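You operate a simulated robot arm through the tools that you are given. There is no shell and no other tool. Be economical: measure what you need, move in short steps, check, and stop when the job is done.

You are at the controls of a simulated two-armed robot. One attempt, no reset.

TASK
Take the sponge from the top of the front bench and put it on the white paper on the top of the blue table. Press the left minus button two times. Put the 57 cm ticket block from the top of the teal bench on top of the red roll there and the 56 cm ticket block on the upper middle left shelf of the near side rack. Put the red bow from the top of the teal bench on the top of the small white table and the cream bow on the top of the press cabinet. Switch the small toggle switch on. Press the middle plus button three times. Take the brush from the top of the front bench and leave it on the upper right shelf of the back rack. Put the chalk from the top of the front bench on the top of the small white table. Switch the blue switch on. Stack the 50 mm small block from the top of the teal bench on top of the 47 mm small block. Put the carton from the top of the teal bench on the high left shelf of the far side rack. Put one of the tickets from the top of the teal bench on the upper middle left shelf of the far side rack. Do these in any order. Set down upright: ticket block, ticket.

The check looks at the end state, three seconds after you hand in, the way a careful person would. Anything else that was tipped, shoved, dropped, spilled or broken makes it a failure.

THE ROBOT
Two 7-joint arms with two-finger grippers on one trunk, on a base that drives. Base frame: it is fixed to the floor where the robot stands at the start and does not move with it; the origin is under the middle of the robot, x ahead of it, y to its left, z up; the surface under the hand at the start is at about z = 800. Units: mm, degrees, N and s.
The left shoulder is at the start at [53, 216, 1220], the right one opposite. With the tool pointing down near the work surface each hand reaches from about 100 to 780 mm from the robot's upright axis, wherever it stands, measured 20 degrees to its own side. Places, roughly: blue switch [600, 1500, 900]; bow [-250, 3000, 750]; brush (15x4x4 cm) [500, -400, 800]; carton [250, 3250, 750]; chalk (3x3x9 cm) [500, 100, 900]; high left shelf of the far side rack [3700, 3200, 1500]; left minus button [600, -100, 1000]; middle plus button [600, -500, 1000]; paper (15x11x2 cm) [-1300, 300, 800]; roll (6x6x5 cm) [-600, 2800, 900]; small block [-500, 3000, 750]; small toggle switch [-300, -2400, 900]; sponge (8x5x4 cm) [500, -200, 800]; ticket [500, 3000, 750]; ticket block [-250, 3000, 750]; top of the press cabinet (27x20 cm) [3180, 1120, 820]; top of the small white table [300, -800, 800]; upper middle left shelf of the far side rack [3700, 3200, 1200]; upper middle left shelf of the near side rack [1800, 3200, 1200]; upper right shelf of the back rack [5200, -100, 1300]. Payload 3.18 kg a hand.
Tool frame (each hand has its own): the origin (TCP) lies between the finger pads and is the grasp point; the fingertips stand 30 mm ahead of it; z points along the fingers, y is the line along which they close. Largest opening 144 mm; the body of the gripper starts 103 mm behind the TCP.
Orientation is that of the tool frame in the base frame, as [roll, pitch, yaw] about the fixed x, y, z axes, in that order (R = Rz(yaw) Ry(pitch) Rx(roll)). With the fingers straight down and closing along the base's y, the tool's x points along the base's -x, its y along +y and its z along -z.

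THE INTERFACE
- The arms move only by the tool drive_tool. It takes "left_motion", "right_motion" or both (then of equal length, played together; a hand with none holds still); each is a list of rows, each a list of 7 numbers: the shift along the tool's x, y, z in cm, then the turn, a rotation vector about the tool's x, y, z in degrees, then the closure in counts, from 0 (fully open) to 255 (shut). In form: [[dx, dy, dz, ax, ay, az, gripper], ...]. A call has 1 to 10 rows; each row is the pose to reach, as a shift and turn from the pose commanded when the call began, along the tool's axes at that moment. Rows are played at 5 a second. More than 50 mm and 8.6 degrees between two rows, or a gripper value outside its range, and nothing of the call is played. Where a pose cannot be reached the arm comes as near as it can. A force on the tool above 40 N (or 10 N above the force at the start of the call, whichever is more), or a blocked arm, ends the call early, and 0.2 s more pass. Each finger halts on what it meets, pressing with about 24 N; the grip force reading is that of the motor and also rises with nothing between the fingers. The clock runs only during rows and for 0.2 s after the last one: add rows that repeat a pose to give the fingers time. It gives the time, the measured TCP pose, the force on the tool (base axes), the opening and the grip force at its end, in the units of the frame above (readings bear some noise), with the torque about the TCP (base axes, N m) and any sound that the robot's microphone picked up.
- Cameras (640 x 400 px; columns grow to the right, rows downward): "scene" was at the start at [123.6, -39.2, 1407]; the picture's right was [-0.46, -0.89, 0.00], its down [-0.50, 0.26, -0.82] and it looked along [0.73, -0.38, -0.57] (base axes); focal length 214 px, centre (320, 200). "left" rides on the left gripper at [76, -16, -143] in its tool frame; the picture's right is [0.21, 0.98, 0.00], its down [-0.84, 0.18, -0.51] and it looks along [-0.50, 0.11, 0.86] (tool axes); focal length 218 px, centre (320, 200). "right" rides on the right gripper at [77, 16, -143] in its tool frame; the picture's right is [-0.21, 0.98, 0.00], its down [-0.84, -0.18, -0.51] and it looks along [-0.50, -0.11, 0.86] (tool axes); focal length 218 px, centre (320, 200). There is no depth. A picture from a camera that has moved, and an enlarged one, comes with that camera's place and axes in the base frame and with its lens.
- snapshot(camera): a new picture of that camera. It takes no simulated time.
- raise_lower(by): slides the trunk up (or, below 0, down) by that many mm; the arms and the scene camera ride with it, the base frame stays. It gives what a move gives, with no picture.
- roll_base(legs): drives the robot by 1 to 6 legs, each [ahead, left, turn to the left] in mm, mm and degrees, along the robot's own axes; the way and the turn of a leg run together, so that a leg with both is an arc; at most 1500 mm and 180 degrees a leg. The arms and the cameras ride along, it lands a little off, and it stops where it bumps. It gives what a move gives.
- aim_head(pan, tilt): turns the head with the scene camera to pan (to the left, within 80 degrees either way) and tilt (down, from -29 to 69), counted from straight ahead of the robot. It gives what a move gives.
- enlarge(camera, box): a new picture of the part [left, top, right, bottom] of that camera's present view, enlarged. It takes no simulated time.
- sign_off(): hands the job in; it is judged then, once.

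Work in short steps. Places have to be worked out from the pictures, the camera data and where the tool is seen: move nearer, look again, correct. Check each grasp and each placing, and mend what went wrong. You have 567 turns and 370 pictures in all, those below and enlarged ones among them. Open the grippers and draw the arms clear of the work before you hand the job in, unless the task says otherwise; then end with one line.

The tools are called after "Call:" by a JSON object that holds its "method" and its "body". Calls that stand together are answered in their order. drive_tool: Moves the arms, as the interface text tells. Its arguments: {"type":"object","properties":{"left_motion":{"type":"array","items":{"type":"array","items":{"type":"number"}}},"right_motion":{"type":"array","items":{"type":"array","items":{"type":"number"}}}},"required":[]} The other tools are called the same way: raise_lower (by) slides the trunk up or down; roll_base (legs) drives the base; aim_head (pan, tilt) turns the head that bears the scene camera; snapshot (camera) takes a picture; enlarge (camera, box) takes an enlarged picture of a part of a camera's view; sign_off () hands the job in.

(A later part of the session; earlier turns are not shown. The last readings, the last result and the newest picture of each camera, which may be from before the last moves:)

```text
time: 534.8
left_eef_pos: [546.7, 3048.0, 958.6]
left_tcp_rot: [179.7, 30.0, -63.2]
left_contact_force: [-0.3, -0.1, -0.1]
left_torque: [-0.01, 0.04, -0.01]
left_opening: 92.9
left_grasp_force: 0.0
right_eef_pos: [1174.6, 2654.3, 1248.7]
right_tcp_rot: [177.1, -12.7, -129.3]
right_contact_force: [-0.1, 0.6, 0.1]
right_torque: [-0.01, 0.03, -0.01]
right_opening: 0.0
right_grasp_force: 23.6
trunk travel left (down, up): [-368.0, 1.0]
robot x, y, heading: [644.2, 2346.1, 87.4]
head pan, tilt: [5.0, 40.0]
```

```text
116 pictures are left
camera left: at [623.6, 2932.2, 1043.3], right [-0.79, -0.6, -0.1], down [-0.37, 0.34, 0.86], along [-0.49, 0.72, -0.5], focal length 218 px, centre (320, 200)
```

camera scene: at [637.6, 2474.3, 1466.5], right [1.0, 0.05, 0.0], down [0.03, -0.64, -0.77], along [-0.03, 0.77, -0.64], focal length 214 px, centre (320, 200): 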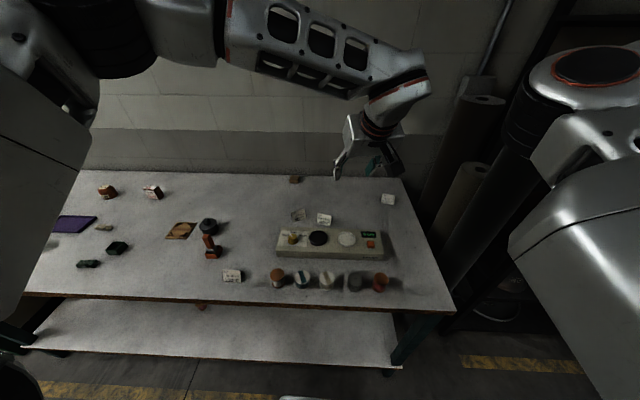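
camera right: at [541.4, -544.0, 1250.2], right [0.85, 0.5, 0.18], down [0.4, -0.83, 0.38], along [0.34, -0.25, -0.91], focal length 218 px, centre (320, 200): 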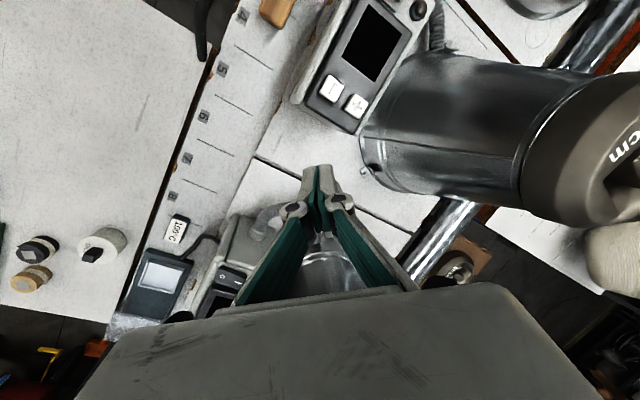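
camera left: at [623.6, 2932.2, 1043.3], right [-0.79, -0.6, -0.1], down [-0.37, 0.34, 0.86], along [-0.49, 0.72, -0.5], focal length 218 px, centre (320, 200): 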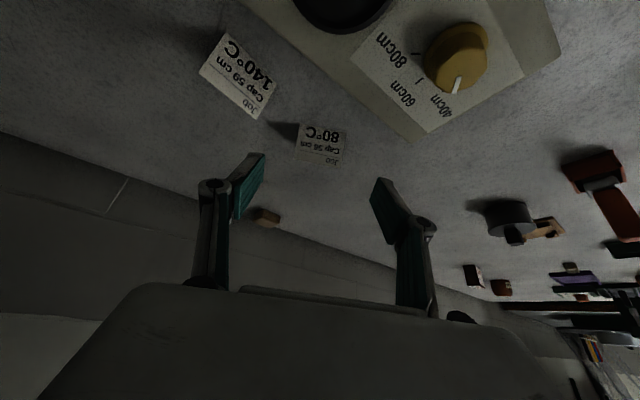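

Aligned. I advance along the tool axis and close.

Call:
{"method": "drive_tool", "body": {"left_motion": [[0, 0, 2.5, 0, 0, 0, 115], [0, 0, 5, 0, 0, 0, 115], [0, 0, 7, 0, 0, 0, 115], [0, 0, 8.1, 0, 0, 0, 115], [0, 0, 8.1, 0, 0, 0, 140], [0, 0, 8.1, 0, 0, 0, 180], [0, 0, 8.1, 0, 0, 0, 220], [0, 0, 8.1, 0, 0, 0, 220]]}}

Call:
{"method": "snapshot", "body": {"camera": "left"}}

```text
time: 536.6
left_eef_pos: [528.8, 3086.4, 885.8]
left_tcp_rot: [179.8, 30.0, -63.2]
left_contact_force: [-0.2, 0.6, -0.4]
left_torque: [-0.01, 0.03, 0.0]
left_opening: 53.7
left_grasp_force: 23.7
right_eef_pos: [1173.6, 2655.1, 1250.0]
right_tcp_rot: [177.1, -12.7, -129.4]
right_contact_force: [-0.8, -0.6, -0.3]
right_torque: [-0.04, -0.01, -0.02]
right_opening: 0.1
right_grasp_force: 24.0
trunk travel left (down, up): [-368.0, 1.0]
robot x, y, heading: [637.5, 2348.0, 87.6]
head pan, tilt: [5.0, 40.0]
```

```text
115 pictures are left
camera left: at [605.2, 2970.5, 971.0], right [-0.79, -0.6, -0.1], down [-0.37, 0.35, 0.86], along [-0.49, 0.72, -0.5], focal length 218 px, centre (320, 200)
```

left: 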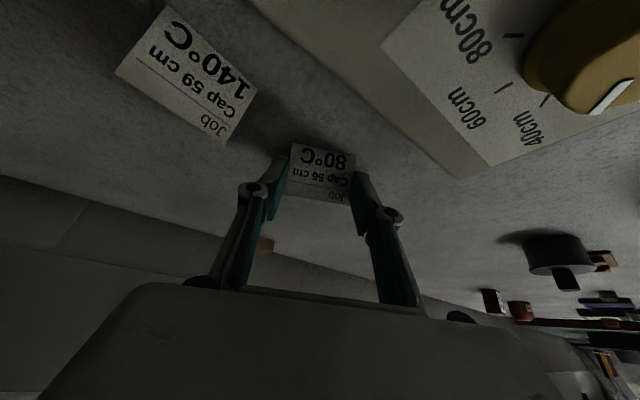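

Gripped. I lift straight up in small steps and check.

Call:
{"method": "drive_tool", "body": {"left_motion": [[-1, 0, -1.7, 0, 0, 0, 255], [-3, 0, -5.2, 0, 0, 0, 255], [-5, 0, -8.7, 0, 0, 0, 255], [-7, 0, -12.1, 0, 0, 0, 255], [-9, 0, -15.6, 0, 0, 0, 255], [-11, 0, -19.1, 0, 0, 0, 255], [-13, 0, -22.5, 0, 0, 0, 255], [-14.5, 0, -25, 0, 0, 0, 255]]}}

Call:
{"method": "snapshot", "body": {"camera": "left"}}

Call:
{"method": "enlarge", "body": {"camera": "scene", "box": [180, 160, 420, 310]}}

```text
time: 538.4
left_eef_pos: [527.7, 3085.9, 1177.8]
left_tcp_rot: [179.6, 29.9, -63.4]
left_contact_force: [-0.7, 0.4, -0.7]
left_torque: [0.01, -0.01, -0.01]
left_opening: 54.0
left_grasp_force: 24.1
right_eef_pos: [1173.4, 2654.9, 1248.4]
right_tcp_rot: [177.0, -12.7, -129.4]
right_contact_force: [-0.7, -0.6, -0.3]
right_torque: [0.02, -0.03, -0.01]
right_opening: 0.0
right_grasp_force: 24.1
trunk travel left (down, up): [-368.0, 1.0]
robot x, y, heading: [639.0, 2344.8, 87.6]
head pan, tilt: [5.0, 40.0]
```

```text
114 pictures are left
camera left: at [604.0, 2970.5, 1262.6], right [-0.79, -0.6, -0.1], down [-0.37, 0.35, 0.86], along [-0.49, 0.72, -0.5], focal length 218 px, centre (320, 200)
```

left: 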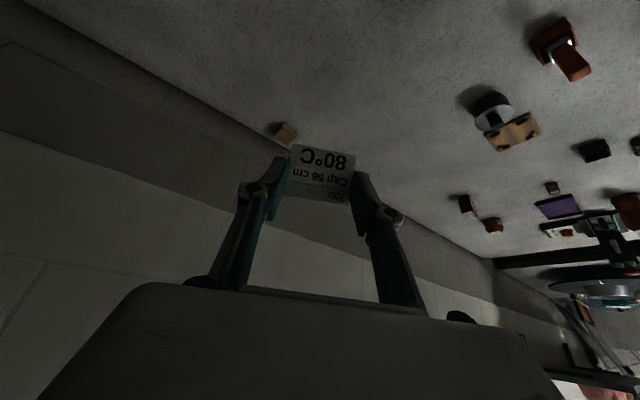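

```text
2.67 times, centred on (300, 235) of scene
camera zoom: at [637.6, 2474.0, 1466.5], right [1.0, 0.05, 0.0], down [0.03, -0.64, -0.77], along [-0.04, 0.77, -0.64], focal length 572 px, centre (373, 107)
```

zoom: 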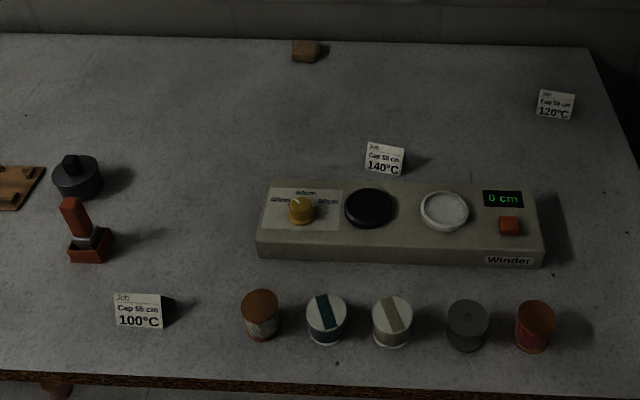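

The ticket is held and the rest intact. I tuck the hand for the corridor and turn to heading 0.

Call:
{"method": "drive_tool", "body": {"left_motion": [[3.5, -1.7, -2, 0, 0, 0, 255], [7, -3.4, -4, 0, 0, 0, 255], [10.5, -5, -6, 0, 0, 0, 255], [14, -6.7, -8, 0, 0, 0, 255], [17.5, -8.4, -10.1, 0, 0, 0, 255]]}}

Call:
{"method": "roll_base", "body": {"legs": [[-100, 0, 0], [0, 0, -87.6]]}}

```text
time: 539.8
left_eef_pos: [653.2, 2969.6, 1180.5]
left_tcp_rot: [-178.7, 27.8, -57.6]
left_contact_force: [0.6, 0.5, -0.3]
left_torque: [0.0, 0.0, 0.04]
left_opening: 54.0
left_grasp_force: 23.6
right_eef_pos: [1173.9, 2656.6, 1249.0]
right_tcp_rot: [177.2, -12.7, -129.2]
right_contact_force: [0.7, 1.2, -0.9]
right_torque: [0.01, -0.03, -0.03]
right_opening: 0.0
right_grasp_force: 24.1
trunk travel left (down, up): [-368.0, 1.0]
robot x, y, heading: [635.1, 2345.9, 87.4]
head pan, tilt: [5.0, 40.0]
stopped in row 5 (left hand): the arm was blocked; the commanded pose is now the measured one
```

```text
time: 544.7
left_eef_pos: [1256.9, 2252.8, 1179.6]
left_tcp_rot: [-178.7, 27.9, -145.4]
left_contact_force: [-0.1, -0.2, -1.2]
left_torque: [-0.01, 0.02, 0.02]
left_opening: 53.8
left_grasp_force: 24.4
right_eef_pos: [961.1, 1724.1, 1249.5]
right_tcp_rot: [177.1, -12.8, 142.7]
right_contact_force: [-0.7, -0.1, 0.3]
right_torque: [0.01, 0.03, -0.02]
right_opening: 0.0
right_grasp_force: 24.3
trunk travel left (down, up): [-368.0, 1.0]
robot x, y, heading: [636.9, 2252.2, -0.1]
head pan, tilt: [5.0, 40.0]
```

Call:
{"method": "roll_base", "body": {"legs": [[863, 230, 0], [1300, 100, 0]]}}

```text
time: 555.6
left_eef_pos: [3439.7, 2551.7, 1180.6]
left_tcp_rot: [-178.5, 27.6, -145.9]
left_contact_force: [-0.6, -0.5, 0.2]
left_torque: [-0.01, -0.02, -0.02]
left_opening: 53.9
left_grasp_force: 24.4
right_eef_pos: [3140.1, 2024.4, 1249.6]
right_tcp_rot: [177.1, -12.7, 142.1]
right_contact_force: [-0.3, 0.3, 0.5]
right_torque: [-0.01, 0.01, 0.0]
right_opening: 0.0
right_grasp_force: 23.5
trunk travel left (down, up): [-368.0, 1.0]
robot x, y, heading: [2813.0, 2550.9, -1.0]
head pan, tilt: [5.0, 40.0]
```

Heading −1°, at (2813, 2551). I correct slightly left and continue past the post to the far rack's right end.

Call:
{"method": "roll_base", "body": {"legs": [[0, 0, 1], [350, 50, 0], [850, 0, 0], [225, -215, 0]]}}

```text
time: 561.7
left_eef_pos: [4542.1, 2627.0, 1181.4]
left_tcp_rot: [-178.9, 28.3, -144.0]
left_contact_force: [-0.2, -0.1, -0.3]
left_torque: [-0.03, 0.03, 0.02]
left_opening: 53.9
left_grasp_force: 24.5
right_eef_pos: [4257.1, 2086.3, 1247.5]
right_tcp_rot: [176.7, -12.7, 144.0]
right_contact_force: [0.1, -0.7, -0.4]
right_torque: [-0.06, 0.05, 0.0]
right_opening: 0.0
right_grasp_force: 23.9
trunk travel left (down, up): [-368.0, 1.0]
robot x, y, heading: [3921.1, 2610.2, 0.8]
head pan, tilt: [5.0, 40.0]
stopped in leg 3: the robot was blocked; the commanded pose is now the measured one
```

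It brushed the rack lightly. The post is behind me now, so I shift right and continue.

Call:
{"method": "roll_base", "body": {"legs": [[0, -70, 0], [310, -155, 0]]}}

Call:
{"method": "snapshot", "body": {"camera": "left"}}

```text
time: 564.8
left_eef_pos: [4857.5, 2413.3, 1179.0]
left_tcp_rot: [-178.9, 27.8, -144.1]
left_contact_force: [0.6, 0.3, -0.5]
left_torque: [0.04, -0.01, 0.03]
left_opening: 53.7
left_grasp_force: 23.7
right_eef_pos: [4573.2, 1873.2, 1251.0]
right_tcp_rot: [177.1, -12.6, 143.8]
right_contact_force: [0.5, 0.0, -0.6]
right_torque: [0.0, 0.01, 0.01]
right_opening: 0.0
right_grasp_force: 24.3
trunk travel left (down, up): [-368.0, 1.0]
robot x, y, heading: [4233.7, 2389.6, 1.0]
head pan, tilt: [5.0, 40.0]
```

```text
112 pictures are left
camera left: at [4756.7, 2324.1, 1269.3], right [-0.71, 0.69, -0.12], down [0.3, 0.45, 0.84], along [0.63, 0.56, -0.53], focal length 218 px, centre (320, 200)
```

left: 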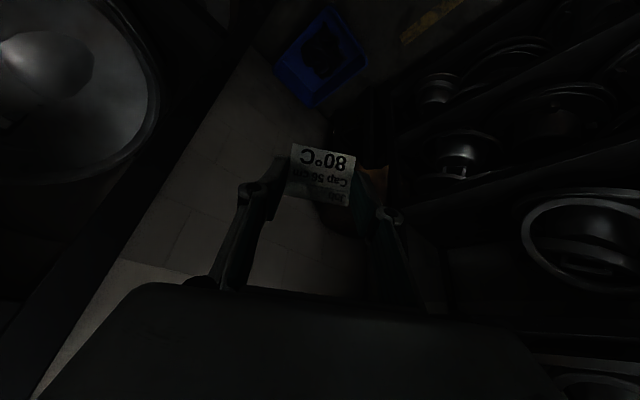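

Call:
{"method": "drive_tool", "body": {"left_motion": [[2.5, 2.6, -1.3, 0, 0, 0, 255], [4.9, 5.3, -2.6, 0, 0, 0, 255], [7.4, 7.9, -3.9, 0, 0, 0, 255], [9.8, 10.5, -5.2, 0, 0, 0, 255], [12.3, 13.2, -6.5, 0, 0, 0, 255]]}}

Call:
{"method": "roll_base", "body": {"legs": [[-10, -20, 0], [0, 0, 74]]}}

Call:
{"method": "aim_head", "body": {"pan": 20, "tilt": 10}}

Call:
{"method": "snapshot", "body": {"camera": "scene"}}

```text
time: 566.0
left_eef_pos: [4666.6, 2441.3, 1175.2]
left_tcp_rot: [-178.7, 27.9, -144.0]
left_contact_force: [-0.2, 0.4, 0.3]
left_torque: [-0.02, -0.01, -0.03]
left_opening: 53.9
left_grasp_force: 24.1
right_eef_pos: [4572.3, 1874.8, 1250.1]
right_tcp_rot: [177.1, -12.6, 143.7]
right_contact_force: [-0.5, 0.2, 0.2]
right_torque: [-0.03, -0.01, 0.0]
right_opening: 0.0
right_grasp_force: 23.6
trunk travel left (down, up): [-368.0, 1.0]
robot x, y, heading: [4238.7, 2390.9, 0.9]
head pan, tilt: [5.0, 40.0]
```

```text
time: 570.1
left_eef_pos: [4297.6, 2801.6, 1175.2]
left_tcp_rot: [-178.7, 27.8, -70.2]
left_contact_force: [0.0, 0.4, -0.8]
left_torque: [0.02, -0.01, 0.01]
left_opening: 53.9
left_grasp_force: 23.5
right_eef_pos: [4816.3, 2550.8, 1251.2]
right_tcp_rot: [177.2, -12.6, -142.3]
right_contact_force: [0.8, 0.7, 0.2]
right_torque: [0.01, 0.0, 0.02]
right_opening: 0.0
right_grasp_force: 23.8
trunk travel left (down, up): [-368.0, 1.0]
robot x, y, heading: [4223.4, 2371.0, 74.8]
head pan, tilt: [5.0, 40.0]
```

```text
time: 571.0
left_eef_pos: [4298.4, 2798.3, 1174.3]
left_tcp_rot: [-178.8, 27.8, -70.2]
left_contact_force: [0.2, -0.2, 0.1]
left_torque: [0.02, 0.03, -0.03]
left_opening: 53.8
left_grasp_force: 23.9
right_eef_pos: [4816.5, 2552.7, 1250.6]
right_tcp_rot: [177.1, -12.6, -142.3]
right_contact_force: [-0.4, 0.9, -0.1]
right_torque: [-0.01, 0.02, 0.03]
right_opening: 0.0
right_grasp_force: 23.9
trunk travel left (down, up): [-368.0, 1.0]
robot x, y, heading: [4223.5, 2369.9, 74.8]
head pan, tilt: [20.0, 10.0]
```

```text
111 pictures are left
camera scene: at [4229.4, 2504.6, 1514.1], right [1.0, 0.08, 0.0], down [0.01, -0.17, -0.98], along [-0.08, 0.98, -0.17], focal length 214 px, centre (320, 200)
```

scene: 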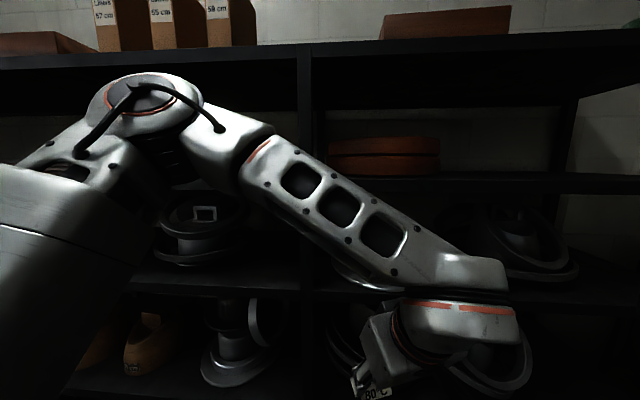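

The middle shelf has free space at x 3920–4130. I bring the ticket to just outside it at (4040, 2830, 1300) with yaw −90, tilt 30°.

Call:
{"method": "drive_tool", "body": {"left_motion": [[-2.3, 3.3, -0.8, 1.1, -0.3, 2.5, 255], [-4.7, 6.6, -1.6, 2.3, -0.6, 5, 255], [-7, 9.9, -2.4, 3.4, -0.9, 7.5, 255], [-9.3, 13.3, -3.3, 4.5, -1.3, 10, 255], [-11.6, 16.6, -4.1, 5.6, -1.6, 12.5, 255], [-14, 19.9, -4.9, 6.8, -1.9, 15, 255], [-16.3, 23.2, -5.7, 7.9, -2.2, 17.5, 255], [-16.3, 23.2, -5.7, 7.9, -2.2, 17.5, 255]]}}

Call:
{"method": "snapshot", "body": {"camera": "left"}}

Call:
{"method": "snapshot", "body": {"camera": "scene"}}

```text
time: 572.8
left_eef_pos: [4038.3, 2837.3, 1298.4]
left_tcp_rot: [179.4, 30.1, -90.3]
left_contact_force: [0.1, 0.5, -0.1]
left_torque: [-0.01, 0.0, 0.04]
left_opening: 54.1
left_grasp_force: 23.8
right_eef_pos: [4816.7, 2552.5, 1249.1]
right_tcp_rot: [177.1, -12.7, -142.4]
right_contact_force: [-0.3, 0.5, 0.1]
right_torque: [0.01, 0.05, 0.03]
right_opening: 0.0
right_grasp_force: 24.2
trunk travel left (down, up): [-368.0, 1.0]
robot x, y, heading: [4226.6, 2370.0, 75.0]
head pan, tilt: [20.0, 10.0]
```

```text
110 pictures are left
camera left: at [4055.1, 2699.3, 1383.4], right [-0.98, -0.18, -0.1], down [-0.17, 0.47, 0.86], along [-0.11, 0.86, -0.49], focal length 218 px, centre (320, 200)
```

left: 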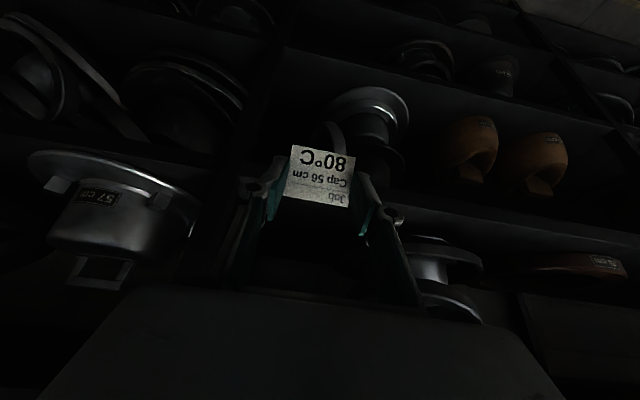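

```text
109 pictures are left
camera scene: at [4230.9, 2504.7, 1514.1], right [1.0, 0.08, 0.0], down [0.01, -0.17, -0.98], along [-0.08, 0.98, -0.17], focal length 214 px, centre (320, 200)
```

scene: 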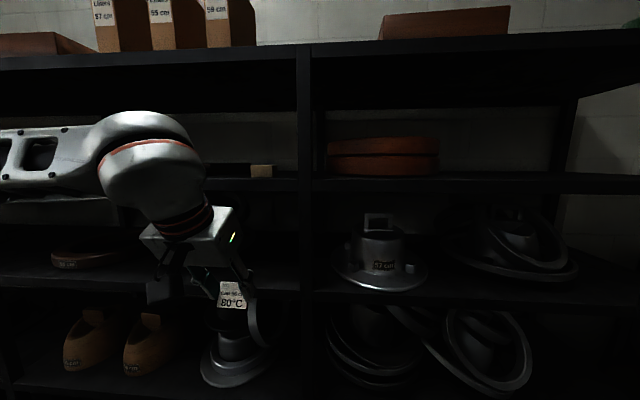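

I move the ticket in over the shelf.

Call:
{"method": "drive_tool", "body": {"left_motion": [[-3.5, 0, 2, 0, 0, 0, 255], [-6.9, 0, 4, 0, 0, 0, 255], [-10.4, 0, 6, 0, 0, 0, 255], [-13.8, 0, 8, 0, 0, 0, 255], [-13.8, 0, 8, 0, 0, 0, 255]]}}

Call:
{"method": "enlarge", "body": {"camera": "left", "box": [180, 60, 480, 300]}}

Call:
{"method": "enlarge", "body": {"camera": "scene", "box": [120, 140, 340, 320]}}

```text
time: 574.0
left_eef_pos: [4037.5, 2996.4, 1297.5]
left_tcp_rot: [179.4, 30.2, -90.2]
left_contact_force: [-0.3, 0.4, -0.3]
left_torque: [0.01, 0.0, 0.0]
left_opening: 54.0
left_grasp_force: 23.5
right_eef_pos: [4814.2, 2551.4, 1249.5]
right_tcp_rot: [177.1, -12.6, -142.3]
right_contact_force: [-0.5, -0.3, 0.3]
right_torque: [0.01, -0.01, -0.01]
right_opening: 0.0
right_grasp_force: 23.8
trunk travel left (down, up): [-368.0, 1.0]
robot x, y, heading: [4224.6, 2368.2, 74.8]
head pan, tilt: [20.0, 10.0]
```

```text
1.67 times, centred on (330, 180) of left
camera zoom: at [4053.6, 2857.7, 1382.2], right [-0.98, -0.18, -0.1], down [-0.17, 0.47, 0.86], along [-0.11, 0.86, -0.49], focal length 364 px, centre (303, 233)
```

zoom: 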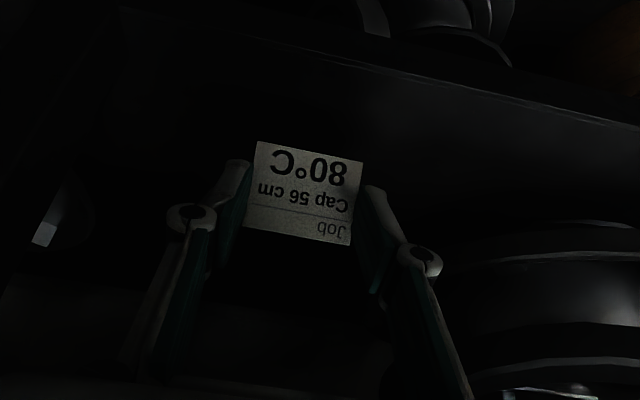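

```text
2.22 times, centred on (230, 230) of scene
camera zoom: at [4229.0, 2503.5, 1514.3], right [1.0, 0.08, 0.0], down [0.01, -0.17, -0.98], along [-0.08, 0.98, -0.17], focal length 477 px, centre (520, 133)
```

zoom: 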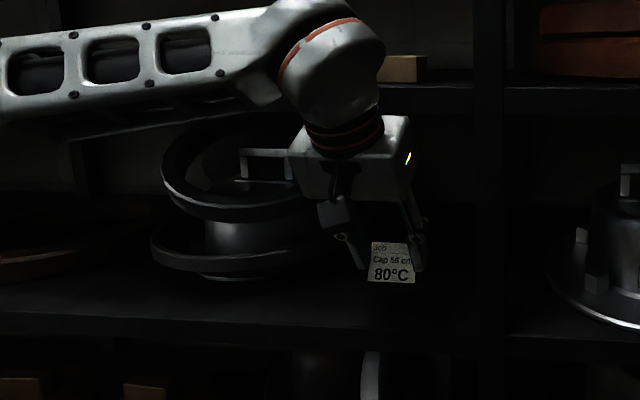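

I lower to just above, then the last millimetres gently.

Call:
{"method": "drive_tool", "body": {"left_motion": [[0.6, 0, 1, 0, 0, 0, 255], [1.2, 0, 2, 0, 0, 0, 255], [1.7, 0, 2.9, 0, 0, 0, 255], [1.9, 0, 3.3, 0, 0, 0, 255]]}}

Call:
{"method": "drive_tool", "body": {"left_motion": [[0.08, 0, 0.13, 0, 0, 0, 255], [0.15, 0, 0.26, 0, 0, 0, 255], [0.2, 0, 0.35, 0, 0, 0, 255]]}}

Call:
{"method": "enlarge", "body": {"camera": "scene", "box": [180, 200, 320, 310]}}

```text
time: 575.0
left_eef_pos: [4037.6, 2995.2, 1259.5]
left_tcp_rot: [179.5, 30.1, -90.3]
left_contact_force: [0.1, -0.3, 0.2]
left_torque: [0.0, 0.02, 0.01]
left_opening: 54.0
left_grasp_force: 23.9
right_eef_pos: [4816.2, 2552.2, 1250.0]
right_tcp_rot: [177.1, -12.6, -142.3]
right_contact_force: [0.1, 0.6, 0.4]
right_torque: [-0.01, 0.01, 0.01]
right_opening: 0.1
right_grasp_force: 23.7
trunk travel left (down, up): [-368.0, 1.0]
robot x, y, heading: [4225.7, 2373.4, 75.0]
head pan, tilt: [20.0, 10.0]
```

```text
time: 575.8
left_eef_pos: [4037.9, 2994.3, 1254.8]
left_tcp_rot: [179.4, 30.3, -90.2]
left_contact_force: [0.0, -0.3, -0.3]
left_torque: [-0.02, 0.0, -0.01]
left_opening: 53.7
left_grasp_force: 23.7
right_eef_pos: [4814.4, 2552.3, 1250.7]
right_tcp_rot: [177.1, -12.6, -142.3]
right_contact_force: [0.1, 0.0, -0.1]
right_torque: [0.01, 0.01, 0.01]
right_opening: 0.3
right_grasp_force: 24.2
trunk travel left (down, up): [-368.0, 1.0]
robot x, y, heading: [4224.6, 2369.3, 75.0]
head pan, tilt: [20.0, 10.0]
```

```text
3.64 times, centred on (250, 255) of scene
camera zoom: at [4229.3, 2504.5, 1514.2], right [1.0, 0.08, 0.0], down [0.01, -0.17, -0.98], along [-0.08, 0.98, -0.17], focal length 780 px, centre (574, 0)
```

zoom: 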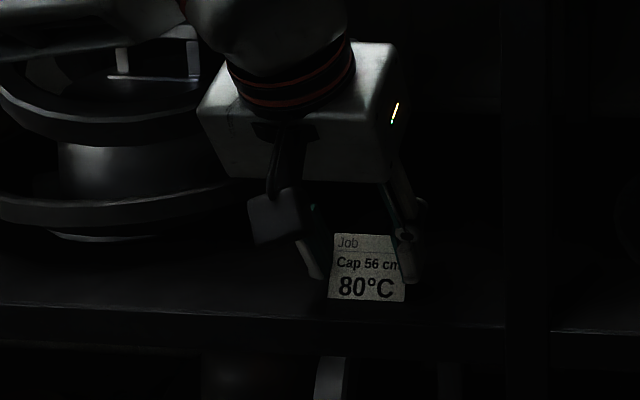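

No contact yet at 1255. I go on in 1 mm steps.

Call:
{"method": "drive_tool", "body": {"left_motion": [[0.08, 0, 0.13, 0, 0, 0, 255], [0.13, 0, 0.22, 0, 0, 0, 255], [0.18, 0, 0.3, 0, 0, 0, 255], [0.23, 0, 0.39, 0, 0, 0, 255]]}}

```text
time: 576.8
left_eef_pos: [4037.7, 2994.2, 1253.7]
left_tcp_rot: [179.6, 30.6, -90.2]
left_contact_force: [-3.8, 1.6, 23.7]
left_torque: [0.31, 0.06, 0.07]
left_opening: 53.8
left_grasp_force: 23.8
right_eef_pos: [4816.7, 2551.1, 1250.1]
right_tcp_rot: [177.0, -12.6, -142.3]
right_contact_force: [0.0, 0.6, 0.5]
right_torque: [0.02, 0.02, 0.0]
right_opening: 0.3
right_grasp_force: 23.8
trunk travel left (down, up): [-368.0, 1.0]
robot x, y, heading: [4226.9, 2371.5, 74.8]
head pan, tilt: [20.0, 10.0]
```

Contact. I relieve, open gently, and retreat along the tool axis.

Call:
{"method": "drive_tool", "body": {"left_motion": [[-0.1, 0, -0.2, 0, 0, 0, 255], [-0.1, 0, -0.2, 0, 0, 0, 170], [-0.1, 0, -0.2, 0, 0, 0, 150], [-0.1, 0, -0.2, 0, 0, 0, 138], [-0.1, 0, -0.2, 0, 0, 0, 130], [-0.1, 0, -1.5, 0, 0, 0, 130], [-0.1, 0, -4.5, 0, 0, 0, 130], [1, 0, -7.5, 0, 0, 0, 130], [4, 0, -10, 0, 0, 0, 130], [8, 0, -12, 0, 0, 0, 130]]}}

Call:
{"method": "enlarge", "body": {"camera": "scene", "box": [180, 200, 320, 310]}}

Call:
{"method": "enlarge", "body": {"camera": "left", "box": [220, 80, 420, 240]}}

```text
time: 579.0
left_eef_pos: [4037.8, 2862.2, 1315.6]
left_tcp_rot: [179.5, 30.1, -90.1]
left_contact_force: [-0.2, -0.5, 0.3]
left_torque: [0.05, -0.03, -0.05]
left_opening: 70.6
left_grasp_force: 0.0
right_eef_pos: [4815.9, 2551.2, 1250.9]
right_tcp_rot: [177.1, -12.6, -142.3]
right_contact_force: [-0.9, -0.6, -0.1]
right_torque: [0.02, -0.02, 0.01]
right_opening: 0.0
right_grasp_force: 23.5
trunk travel left (down, up): [-368.0, 1.0]
robot x, y, heading: [4222.2, 2368.0, 74.7]
head pan, tilt: [20.0, 10.0]
```

```text
3.64 times, centred on (250, 255) of scene
camera zoom: at [4229.4, 2503.4, 1514.3], right [1.0, 0.08, 0.0], down [0.01, -0.17, -0.98], along [-0.08, 0.98, -0.17], focal length 780 px, centre (574, 0)
```

zoom: 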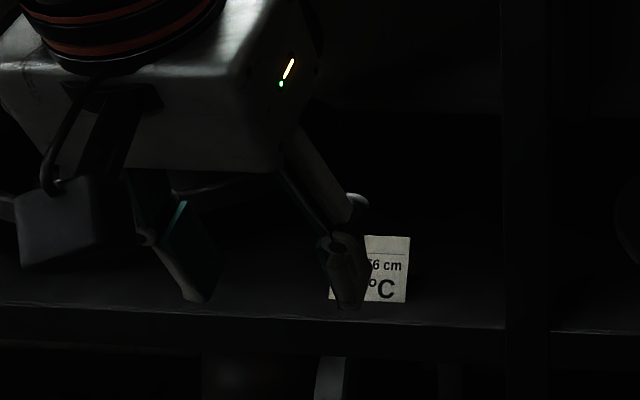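

```text
2.50 times, centred on (320, 160) of left
camera zoom: at [4054.3, 2724.8, 1400.5], right [-0.98, -0.18, -0.1], down [-0.17, 0.47, 0.86], along [-0.11, 0.86, -0.49], focal length 546 px, centre (320, 300)
```

zoom: 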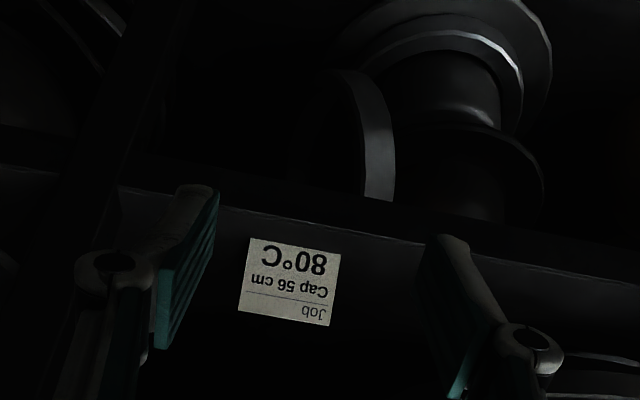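

The ticket stands upright on the shelf. I withdraw, turn back and tuck the arm.

Call:
{"method": "drive_tool", "body": {"left_motion": [[3, -2.5, 0, 0, 0, 0, 130], [5, -6, 0.8, 0, 0, 0, 130], [6.5, -10, 2, 0, 0, 0, 130], [8, -14, 3.5, 0, 0, 0, 130], [9.5, -18, 5.2, 0, 0, 0, 130], [10.9, -22.1, 7, 0, 0, 0, 130], [12.2, -26.2, 8.7, 0, 0, 0, 130]]}}

Call:
{"method": "roll_base", "body": {"legs": [[0, 0, -74.7]]}}

Call:
{"method": "drive_tool", "body": {"left_motion": [[-2.9, -3.2, 1.7, 0, 0, 0, 125], [-5.9, -6.4, 3.4, 0, 0, 0, 125], [-8.8, -9.5, 5, 0, 0, 0, 125], [-11.7, -12.7, 6.7, 0, 0, 0, 125]]}}

```text
time: 580.6
left_eef_pos: [4302.5, 2802.3, 1176.0]
left_tcp_rot: [179.4, 30.2, -90.4]
left_contact_force: [-0.1, 0.1, -0.2]
left_torque: [0.04, 0.03, -0.01]
left_opening: 70.5
left_grasp_force: 0.1
right_eef_pos: [4816.8, 2552.7, 1249.1]
right_tcp_rot: [177.1, -12.7, -142.3]
right_contact_force: [-0.1, 0.3, -0.2]
right_torque: [0.01, 0.04, 0.01]
right_opening: 0.0
right_grasp_force: 24.2
trunk travel left (down, up): [-368.0, 1.0]
robot x, y, heading: [4227.0, 2367.4, 74.9]
head pan, tilt: [20.0, 10.0]
```

```text
time: 584.2
left_eef_pos: [4659.7, 2424.3, 1175.3]
left_tcp_rot: [179.4, 30.1, -163.3]
left_contact_force: [-0.2, -0.1, 0.3]
left_torque: [0.0, 0.02, 0.01]
left_opening: 70.4
left_grasp_force: 0.1
right_eef_pos: [4570.2, 1859.0, 1250.1]
right_tcp_rot: [177.1, -12.5, 144.6]
right_contact_force: [0.5, 0.6, 0.1]
right_torque: [-0.02, 0.01, 0.03]
right_opening: 0.1
right_grasp_force: 24.7
trunk travel left (down, up): [-368.0, 1.0]
robot x, y, heading: [4225.6, 2370.7, 1.7]
head pan, tilt: [20.0, 10.0]
```

```text
time: 585.2
left_eef_pos: [4826.5, 2341.2, 1175.9]
left_tcp_rot: [179.5, 30.1, -163.3]
left_contact_force: [0.8, -0.7, -0.4]
left_torque: [-0.02, 0.02, 0.03]
left_opening: 73.3
left_grasp_force: 0.1
right_eef_pos: [4571.1, 1858.0, 1250.8]
right_tcp_rot: [177.2, -12.7, 144.6]
right_contact_force: [0.1, 0.7, -0.8]
right_torque: [0.03, -0.03, 0.01]
right_opening: 0.1
right_grasp_force: 24.4
trunk travel left (down, up): [-368.0, 1.0]
robot x, y, heading: [4223.1, 2373.9, 1.7]
head pan, tilt: [20.0, 10.0]
```

Call:
{"method": "roll_base", "body": {"legs": [[0, 0, -1.6], [-230, 225, 0], [-900, 0, 0], [-250, -30, 0]]}}

```text
time: 593.8
left_eef_pos: [3453.4, 2510.9, 1176.2]
left_tcp_rot: [179.6, 30.2, -165.1]
left_contact_force: [-0.6, 0.7, -0.4]
left_torque: [0.03, -0.04, 0.03]
left_opening: 73.2
left_grasp_force: 0.2
right_eef_pos: [3182.1, 2036.9, 1250.0]
right_tcp_rot: [177.1, -12.7, 142.7]
right_contact_force: [0.4, -0.3, -0.5]
right_torque: [0.0, -0.05, 0.0]
right_opening: 0.0
right_grasp_force: 24.2
trunk travel left (down, up): [-368.0, 1.0]
robot x, y, heading: [2853.1, 2562.2, -0.2]
head pan, tilt: [20.0, 10.0]
```

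Call:
{"method": "roll_base", "body": {"legs": [[-1100, -55, 0], [-600, -100, 0], [-1170, -190, 0], [0, 0, 90]]}}

Call:
{"method": "aim_head", "body": {"pan": 0, "tilt": 42}}

Call:
{"method": "snapshot", "body": {"camera": "scene"}}

```text
time: 611.9
left_eef_pos: [48.8, 2844.1, 1175.7]
left_tcp_rot: [179.5, 30.2, -76.3]
left_contact_force: [0.0, 0.1, -1.1]
left_torque: [0.01, 0.0, -0.03]
left_opening: 73.3
left_grasp_force: 0.1
right_eef_pos: [517.8, 2563.6, 1250.7]
right_tcp_rot: [177.0, -12.5, -128.4]
right_contact_force: [0.1, -0.2, -0.5]
right_torque: [0.01, 0.0, -0.03]
right_opening: 0.1
right_grasp_force: 24.7
trunk travel left (down, up): [-368.0, 1.0]
robot x, y, heading: [-15.5, 2243.0, 88.5]
head pan, tilt: [20.0, 10.0]
```

```text
time: 612.8
left_eef_pos: [48.7, 2843.5, 1176.7]
left_tcp_rot: [179.5, 30.0, -76.3]
left_contact_force: [-0.9, -1.1, 0.6]
left_torque: [-0.04, 0.03, 0.01]
left_opening: 73.5
left_grasp_force: 0.1
right_eef_pos: [519.0, 2563.0, 1250.3]
right_tcp_rot: [177.1, -12.7, -128.5]
right_contact_force: [0.2, 0.3, -0.1]
right_torque: [0.03, -0.01, 0.03]
right_opening: 0.0
right_grasp_force: 24.3
trunk travel left (down, up): [-368.0, 1.0]
robot x, y, heading: [-12.6, 2244.8, 88.8]
head pan, tilt: [0.0, 42.0]
```

```text
103 pictures are left
camera scene: at [-7.8, 2371.3, 1463.6], right [1.0, -0.02, 0.0], down [-0.01, -0.67, -0.74], along [0.02, 0.74, -0.67], focal length 214 px, centre (320, 200)
```

scene: 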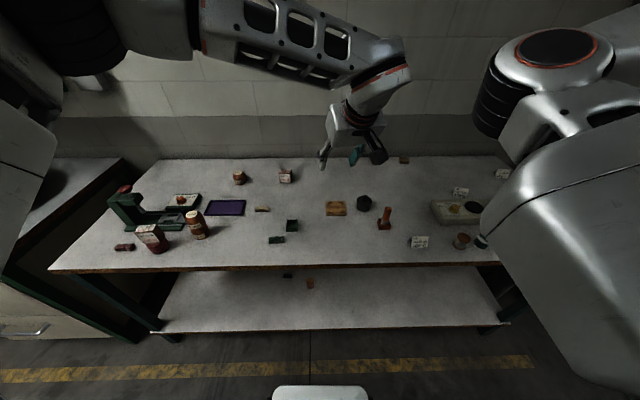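

The cream bow is near (-223, 2985). I edge forward and bring the hand vertical above it.

Call:
{"method": "roll_base", "body": {"legs": [[60, 0, 1.2]]}}

Call:
{"method": "drive_tool", "body": {"left_motion": [[-0.5, 3.1, 2, 0.9, 3.8, 1.5, 110], [-0.9, 6.1, 5, 1.7, 7.5, 3, 110], [-1.4, 9.2, 8, 2.6, 11.3, 4.5, 110], [-1.8, 12.2, 11, 3.5, 15, 6, 110], [-2.3, 15.3, 14, 4.3, 18.8, 7.4, 110], [-2.7, 18.3, 17, 5.2, 22.5, 8.9, 110], [-3.2, 21.4, 20, 6, 26.3, 10.4, 110], [-3.6, 24.4, 22.5, 6.9, 30, 11.9, 110], [-3.6, 24.4, 22.5, 6.9, 30, 11.9, 110]]}}

Call:
{"method": "snapshot", "body": {"camera": "left"}}

```text
time: 613.8
left_eef_pos: [35.7, 2905.4, 1176.6]
left_tcp_rot: [179.5, 30.0, -75.0]
left_contact_force: [-0.6, 0.6, -0.8]
left_torque: [-0.02, 0.02, 0.05]
left_opening: 73.4
left_grasp_force: 0.1
right_eef_pos: [511.2, 2635.9, 1248.7]
right_tcp_rot: [177.2, -12.7, -127.1]
right_contact_force: [0.0, 0.5, -0.5]
right_torque: [-0.09, 0.0, 0.0]
right_opening: 0.1
right_grasp_force: 23.8
trunk travel left (down, up): [-368.0, 1.0]
robot x, y, heading: [-12.0, 2306.8, 89.8]
head pan, tilt: [0.0, 42.0]
```

```text
time: 615.8
left_eef_pos: [-235.0, 2978.8, 1002.7]
left_tcp_rot: [-176.9, 0.3, -87.8]
left_contact_force: [-1.0, -1.1, -0.1]
left_torque: [-0.01, 0.02, 0.02]
left_opening: 82.0
left_grasp_force: 0.1
right_eef_pos: [512.5, 2635.1, 1249.9]
right_tcp_rot: [177.1, -12.7, -127.1]
right_contact_force: [0.7, -0.9, -1.0]
right_torque: [-0.02, 0.03, 0.0]
right_opening: 0.0
right_grasp_force: 23.7
trunk travel left (down, up): [-368.0, 1.0]
robot x, y, heading: [-14.7, 2305.5, 89.8]
head pan, tilt: [0.0, 42.0]
```

```text
102 pictures are left
camera left: at [-224.7, 2902.7, 1146.1], right [-0.97, -0.24, -0.05], down [-0.24, 0.83, 0.5], along [-0.08, 0.5, -0.86], focal length 218 px, centre (320, 200)
```

left: 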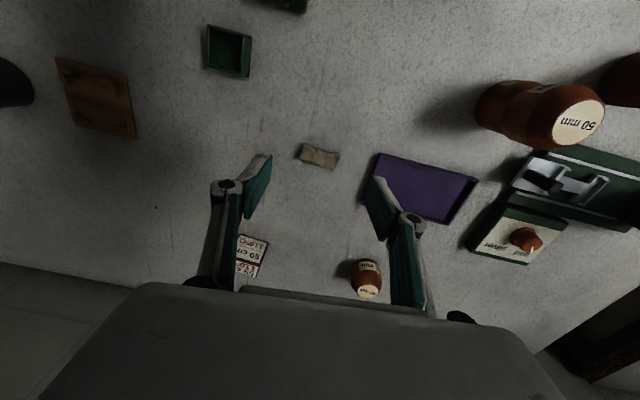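

The bow is centred at (-234, 3000). I straighten the tool, descend to z 884 and close along its length.

Call:
{"method": "drive_tool", "body": {"left_motion": [[-0.7, -0.1, 3.5, -1, 0, 1.5, 110], [-1.4, -0.1, 7, -2, 0, 3, 115], [-2.1, -0.2, 10, -3.1, 0, 4.5, 115], [-2.1, -0.2, 11.8, -3.1, 0, 4.5, 115], [-2.1, -0.2, 11.8, -3.1, 0, 4.5, 150], [-2.1, -0.2, 11.8, -3.1, 0, 4.5, 200], [-2.1, -0.2, 11.8, -3.1, 0, 4.5, 240], [-2.1, -0.2, 11.8, -3.1, 0, 4.5, 240]]}}

Call:
{"method": "snapshot", "body": {"camera": "left"}}

```text
time: 617.6
left_eef_pos: [-232.7, 2997.7, 913.6]
left_tcp_rot: [-179.7, 0.4, -91.8]
left_contact_force: [0.2, 0.3, -0.7]
left_torque: [0.06, 0.05, -0.01]
left_opening: 8.6
left_grasp_force: 0.0
left hand out of reach, approached as far as the arm can: row 3, 4, 5, 6, 7, 8
right_eef_pos: [511.5, 2633.8, 1249.6]
right_tcp_rot: [177.1, -12.5, -127.1]
right_contact_force: [-0.4, -0.4, -0.3]
right_torque: [-0.01, 0.0, -0.01]
right_opening: 0.0
right_grasp_force: 23.8
trunk travel left (down, up): [-368.0, 1.0]
robot x, y, heading: [-11.5, 2303.0, 90.2]
head pan, tilt: [0.0, 42.0]
```

```text
101 pictures are left
camera left: at [-219.2, 2920.6, 1055.2], right [-0.98, -0.18, -0.01], down [-0.16, 0.84, 0.51], along [-0.09, 0.51, -0.86], focal length 218 px, centre (320, 200)
```

left: 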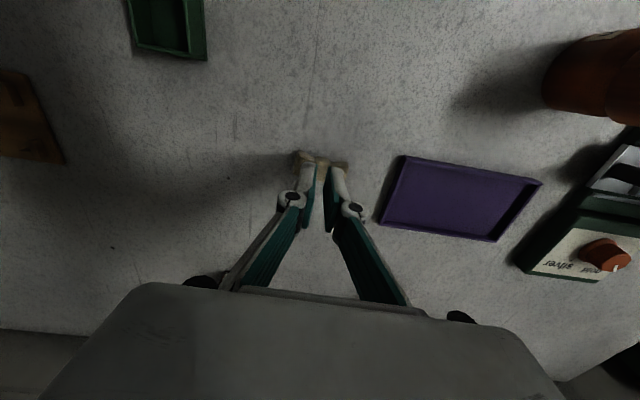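

Out of reach: the fingers closed above the bow. I reopen, lift a little, and move the base 75 mm closer.

Call:
{"method": "drive_tool", "body": {"left_motion": [[0, 0, -2, 0, 0, 0, 180], [0, 0, -4, 0, 0, 0, 115], [2, 0, -5, 0, 0, 0, 115], [5, 0, -5, 0, 0, 0, 115], [7.5, 0, -5, 0, 0, 0, 115]]}}

Call:
{"method": "roll_base", "body": {"legs": [[75, 0, 0]]}}

Call:
{"method": "snapshot", "body": {"camera": "left"}}

```text
time: 618.8
left_eef_pos: [-232.5, 2921.9, 963.2]
left_tcp_rot: [-179.9, 0.5, -92.4]
left_contact_force: [0.1, 0.5, 0.9]
left_torque: [0.04, 0.0, 0.0]
left_opening: 79.1
left_grasp_force: 0.0
left hand out of reach, approached as far as the arm can: row 1, 2
right_eef_pos: [510.7, 2633.4, 1249.8]
right_tcp_rot: [177.2, -12.6, -127.1]
right_contact_force: [-0.3, -0.8, 0.3]
right_torque: [0.01, -0.05, 0.01]
right_opening: 0.0
right_grasp_force: 24.1
trunk travel left (down, up): [-368.0, 1.0]
robot x, y, heading: [-13.7, 2307.9, 90.2]
head pan, tilt: [0.0, 42.0]
```

```text
time: 619.8
left_eef_pos: [-234.0, 2999.1, 960.6]
left_tcp_rot: [179.9, 0.3, -92.3]
left_contact_force: [0.4, -0.4, 0.4]
left_torque: [-0.03, -0.01, 0.01]
left_opening: 79.2
left_grasp_force: 0.1
right_eef_pos: [509.9, 2711.3, 1249.6]
right_tcp_rot: [177.1, -12.7, -127.2]
right_contact_force: [-0.3, 0.7, -0.2]
right_torque: [-0.08, -0.02, 0.04]
right_opening: 0.0
right_grasp_force: 24.3
trunk travel left (down, up): [-368.0, 1.0]
robot x, y, heading: [-7.8, 2381.9, 90.1]
head pan, tilt: [0.0, 42.0]
```

```text
100 pictures are left
camera left: at [-221.2, 2920.9, 1103.4], right [-0.99, -0.17, 0.0], down [-0.14, 0.85, 0.51], along [-0.09, 0.51, -0.86], focal length 218 px, centre (320, 200)
```

left: 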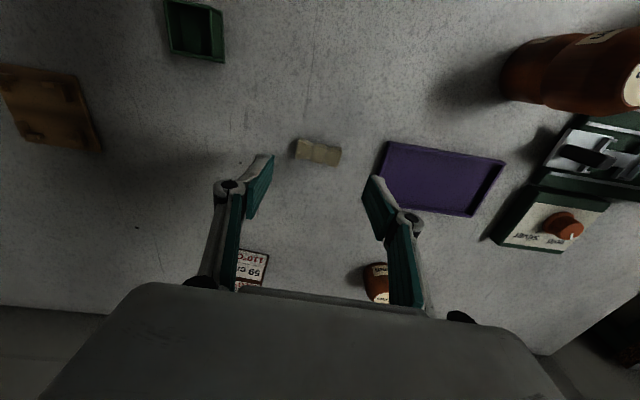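

Aligned over the bow. I descend and close.

Call:
{"method": "drive_tool", "body": {"left_motion": [[-0.1, 0, 2.5, 0, 0, 0, 115], [-0.1, 0, 5, 0, 0, 0, 115], [-0.1, 0, 7, 0, 0, 0, 115], [-0.1, 0, 7.7, 0, 0, 0, 115], [-0.1, 0, 7.7, 0, 0, 0, 150], [-0.1, 0, 7.7, 0, 0, 0, 200], [-0.1, 0, 7.7, 0, 0, 0, 240], [-0.1, 0, 7.7, 0, 0, 0, 240]]}}

Call:
{"method": "snapshot", "body": {"camera": "left"}}

```text
time: 621.6
left_eef_pos: [-233.5, 2999.0, 886.2]
left_tcp_rot: [179.9, 0.4, -92.2]
left_contact_force: [0.4, -0.1, 0.1]
left_torque: [-0.04, -0.03, 0.0]
left_opening: 52.6
left_grasp_force: 23.8
right_eef_pos: [511.4, 2711.1, 1250.5]
right_tcp_rot: [177.1, -12.6, -127.0]
right_contact_force: [-0.4, 0.6, -0.3]
right_torque: [-0.05, 0.0, 0.01]
right_opening: 0.0
right_grasp_force: 23.5
trunk travel left (down, up): [-368.0, 1.0]
robot x, y, heading: [-9.4, 2379.6, 90.1]
head pan, tilt: [0.0, 42.0]
```

```text
99 pictures are left
camera left: at [-220.3, 2922.0, 1027.5], right [-0.99, -0.17, 0.0], down [-0.14, 0.85, 0.51], along [-0.09, 0.51, -0.86], focal length 218 px, centre (320, 200)
```

left: 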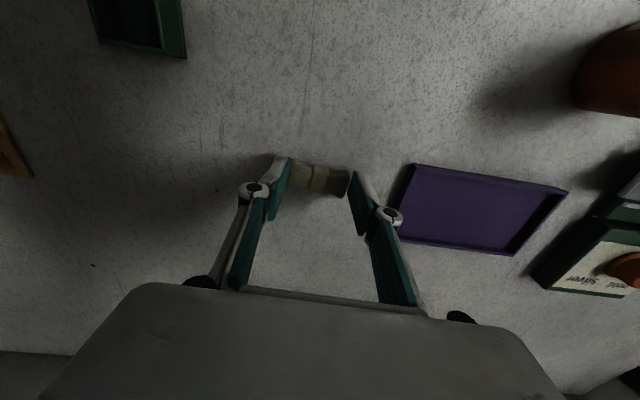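

Gripped at 52.6 mm. I lift in small steps.

Call:
{"method": "drive_tool", "body": {"left_motion": [[0, 0, -2, 0, 0, 0, 255], [0, 0, -6, 0, 0, 0, 255], [0, 0, -10, 0, 0, 0, 255], [0, 0, -14, 0, 0, 0, 255], [0, 0, -18, 0, 0, 0, 255], [0, 0, -22, 0, 0, 0, 255], [0, 0, -26, 0, 0, 0, 255]]}}

Call:
{"method": "snapshot", "body": {"camera": "left"}}

```text
time: 623.2
left_eef_pos: [-235.4, 2997.8, 1145.4]
left_tcp_rot: [179.8, 0.5, -92.3]
left_contact_force: [-0.6, 1.5, -0.3]
left_torque: [0.03, 0.01, 0.01]
left_opening: 52.9
left_grasp_force: 23.8
right_eef_pos: [510.0, 2709.8, 1249.6]
right_tcp_rot: [177.1, -12.6, -127.0]
right_contact_force: [0.4, -1.3, -0.2]
right_torque: [0.02, 0.02, 0.03]
right_opening: 0.0
right_grasp_force: 24.3
trunk travel left (down, up): [-368.0, 1.0]
robot x, y, heading: [-11.0, 2381.0, 90.1]
head pan, tilt: [0.0, 42.0]
```

```text
98 pictures are left
camera left: at [-222.4, 2919.0, 1287.5], right [-0.99, -0.17, 0.0], down [-0.14, 0.85, 0.51], along [-0.09, 0.51, -0.86], focal length 218 px, centre (320, 200)
```

left: 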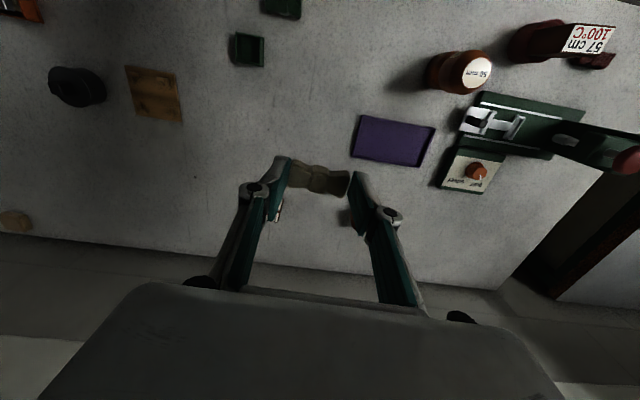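

The bow is held. I tuck the hand, back off, turn to heading 0 and go to the press aisle entrance (x≈2650).

Call:
{"method": "drive_tool", "body": {"left_motion": [[0.1, -4, -0.5, 0, 0, 0, 255], [0.3, -8, -1, 0, 0, 0, 255], [0.5, -12, -1.5, 0, 0, 0, 255], [0.6, -16, -2, 0, 0, 0, 255], [0.8, -19, -2, 0, 0, 0, 255], [0.8, -22, -2, 0, 0, 0, 255]]}}

Call:
{"method": "roll_base", "body": {"legs": [[-130, 0, 0], [0, 0, -90], [1480, 210, 0], [1150, 80, 0]]}}

Call:
{"method": "aim_head", "body": {"pan": -75, "tilt": 40}}

Call:
{"method": "snapshot", "body": {"camera": "scene"}}

```text
time: 624.6
left_eef_pos: [-11.8, 2979.8, 1163.1]
left_tcp_rot: [179.9, 0.4, -92.4]
left_contact_force: [-0.7, -1.0, -0.3]
left_torque: [0.0, 0.04, 0.0]
left_opening: 52.8
left_grasp_force: 24.4
right_eef_pos: [513.2, 2711.1, 1249.2]
right_tcp_rot: [177.1, -12.7, -127.1]
right_contact_force: [0.1, 0.2, -1.0]
right_torque: [0.01, 0.03, -0.02]
right_opening: 0.0
right_grasp_force: 23.8
trunk travel left (down, up): [-368.0, 1.0]
robot x, y, heading: [-13.4, 2383.2, 90.0]
head pan, tilt: [0.0, 42.0]
```

```text
time: 642.2
left_eef_pos: [3206.3, 2435.1, 1163.1]
left_tcp_rot: [179.9, 0.4, 176.3]
left_contact_force: [0.1, 1.0, -0.7]
left_torque: [-0.03, 0.0, 0.04]
left_opening: 52.6
left_grasp_force: 24.1
right_eef_pos: [2924.0, 1917.5, 1249.3]
right_tcp_rot: [177.1, -12.6, 141.5]
right_contact_force: [0.2, 1.1, 0.9]
right_torque: [0.02, 0.03, -0.01]
right_opening: 0.0
right_grasp_force: 23.9
trunk travel left (down, up): [-368.0, 1.0]
robot x, y, heading: [2607.9, 2448.3, -1.5]
head pan, tilt: [0.0, 42.0]
```

```text
time: 643.6
left_eef_pos: [3205.8, 2435.6, 1161.7]
left_tcp_rot: [180.0, 0.4, 176.2]
left_contact_force: [-0.2, -0.1, -0.2]
left_torque: [-0.02, -0.01, 0.0]
left_opening: 52.3
left_grasp_force: 23.6
right_eef_pos: [2923.4, 1918.3, 1250.2]
right_tcp_rot: [177.1, -12.6, 141.5]
right_contact_force: [0.4, 0.2, 0.7]
right_torque: [0.02, 0.0, -0.03]
right_opening: 0.2
right_grasp_force: 24.1
trunk travel left (down, up): [-368.0, 1.0]
robot x, y, heading: [2606.5, 2447.6, -1.2]
head pan, tilt: [-75.0, 40.0]
```

```text
97 pictures are left
camera scene: at [2668.8, 2365.7, 1466.5], right [-0.97, -0.24, 0.0], down [-0.15, 0.62, -0.77], along [0.18, -0.74, -0.64], focal length 214 px, centre (320, 200)
```

scene: 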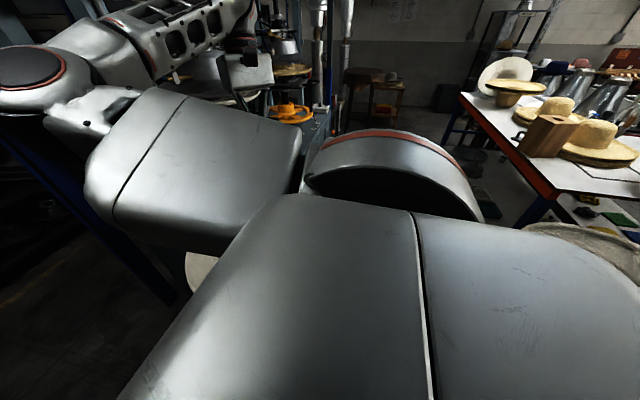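

The gap beside the trolley (about 525 mm) is too narrow for the base, so I go round the back aisle to reach the press from its other end.

Call:
{"method": "roll_base", "body": {"legs": [[0, 0, 1.2], [250, 110, 0], [300, 30, 0], [850, 0, 0], [500, -70, 0]]}}

```text
time: 654.3
left_eef_pos: [5111.6, 2497.1, 1162.4]
left_tcp_rot: [179.9, 0.4, 177.1]
left_contact_force: [0.3, 0.3, -0.7]
left_torque: [-0.01, 0.02, 0.03]
left_opening: 52.9
left_grasp_force: 24.8
right_eef_pos: [4837.7, 1975.0, 1249.6]
right_tcp_rot: [177.0, -12.5, 142.3]
right_contact_force: [-0.4, 0.9, 0.2]
right_torque: [-0.01, 0.02, -0.02]
right_opening: 0.3
right_grasp_force: 23.8
trunk travel left (down, up): [-368.0, 1.0]
robot x, y, heading: [4512.8, 2498.1, -0.4]
head pan, tilt: [-75.0, 40.0]
```

The hand would sweep the back rack's corner if I turn here. I step back 160 mm, turn, then shift out.

Call:
{"method": "roll_base", "body": {"legs": [[-170, 0, 0], [0, 0, -60], [145, 105, 0], [0, 0, -30]]}}

Call:
{"method": "aim_head", "body": {"pan": -10, "tilt": 20}}

Call:
{"method": "snapshot", "body": {"camera": "scene"}}

```text
time: 661.0
left_eef_pos: [4506.7, 1830.3, 1161.2]
left_tcp_rot: [179.9, 0.5, 87.9]
left_contact_force: [-0.1, 0.9, 0.3]
left_torque: [0.0, 0.0, 0.0]
left_opening: 52.6
left_grasp_force: 24.2
right_eef_pos: [3983.0, 2099.4, 1249.7]
right_tcp_rot: [177.1, -12.7, 53.1]
right_contact_force: [-0.9, 0.5, -0.3]
right_torque: [-0.03, -0.01, -0.01]
right_opening: 0.1
right_grasp_force: 24.0
trunk travel left (down, up): [-368.0, 1.0]
robot x, y, heading: [4502.8, 2430.9, -89.7]
head pan, tilt: [-75.0, 40.0]
```

```text
time: 662.4
left_eef_pos: [4507.4, 1831.8, 1163.8]
left_tcp_rot: [179.9, 0.3, 87.9]
left_contact_force: [0.7, 0.1, 0.1]
left_torque: [0.01, 0.0, -0.02]
left_opening: 52.5
left_grasp_force: 23.6
right_eef_pos: [3982.1, 2098.9, 1250.0]
right_tcp_rot: [177.1, -12.6, 53.0]
right_contact_force: [-0.9, 0.3, 0.5]
right_torque: [-0.05, -0.02, 0.0]
right_opening: 0.0
right_grasp_force: 23.3
trunk travel left (down, up): [-368.0, 1.0]
robot x, y, heading: [4505.0, 2430.8, -90.0]
head pan, tilt: [-10.0, 20.0]
```

```text
96 pictures are left
camera scene: at [4489.2, 2300.1, 1497.9], right [-0.99, 0.17, 0.0], down [0.06, 0.34, -0.94], along [-0.16, -0.93, -0.34], focal length 214 px, centre (320, 200)
```

scene: 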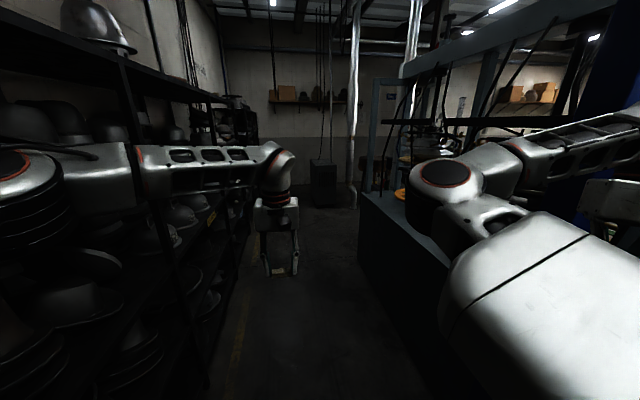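

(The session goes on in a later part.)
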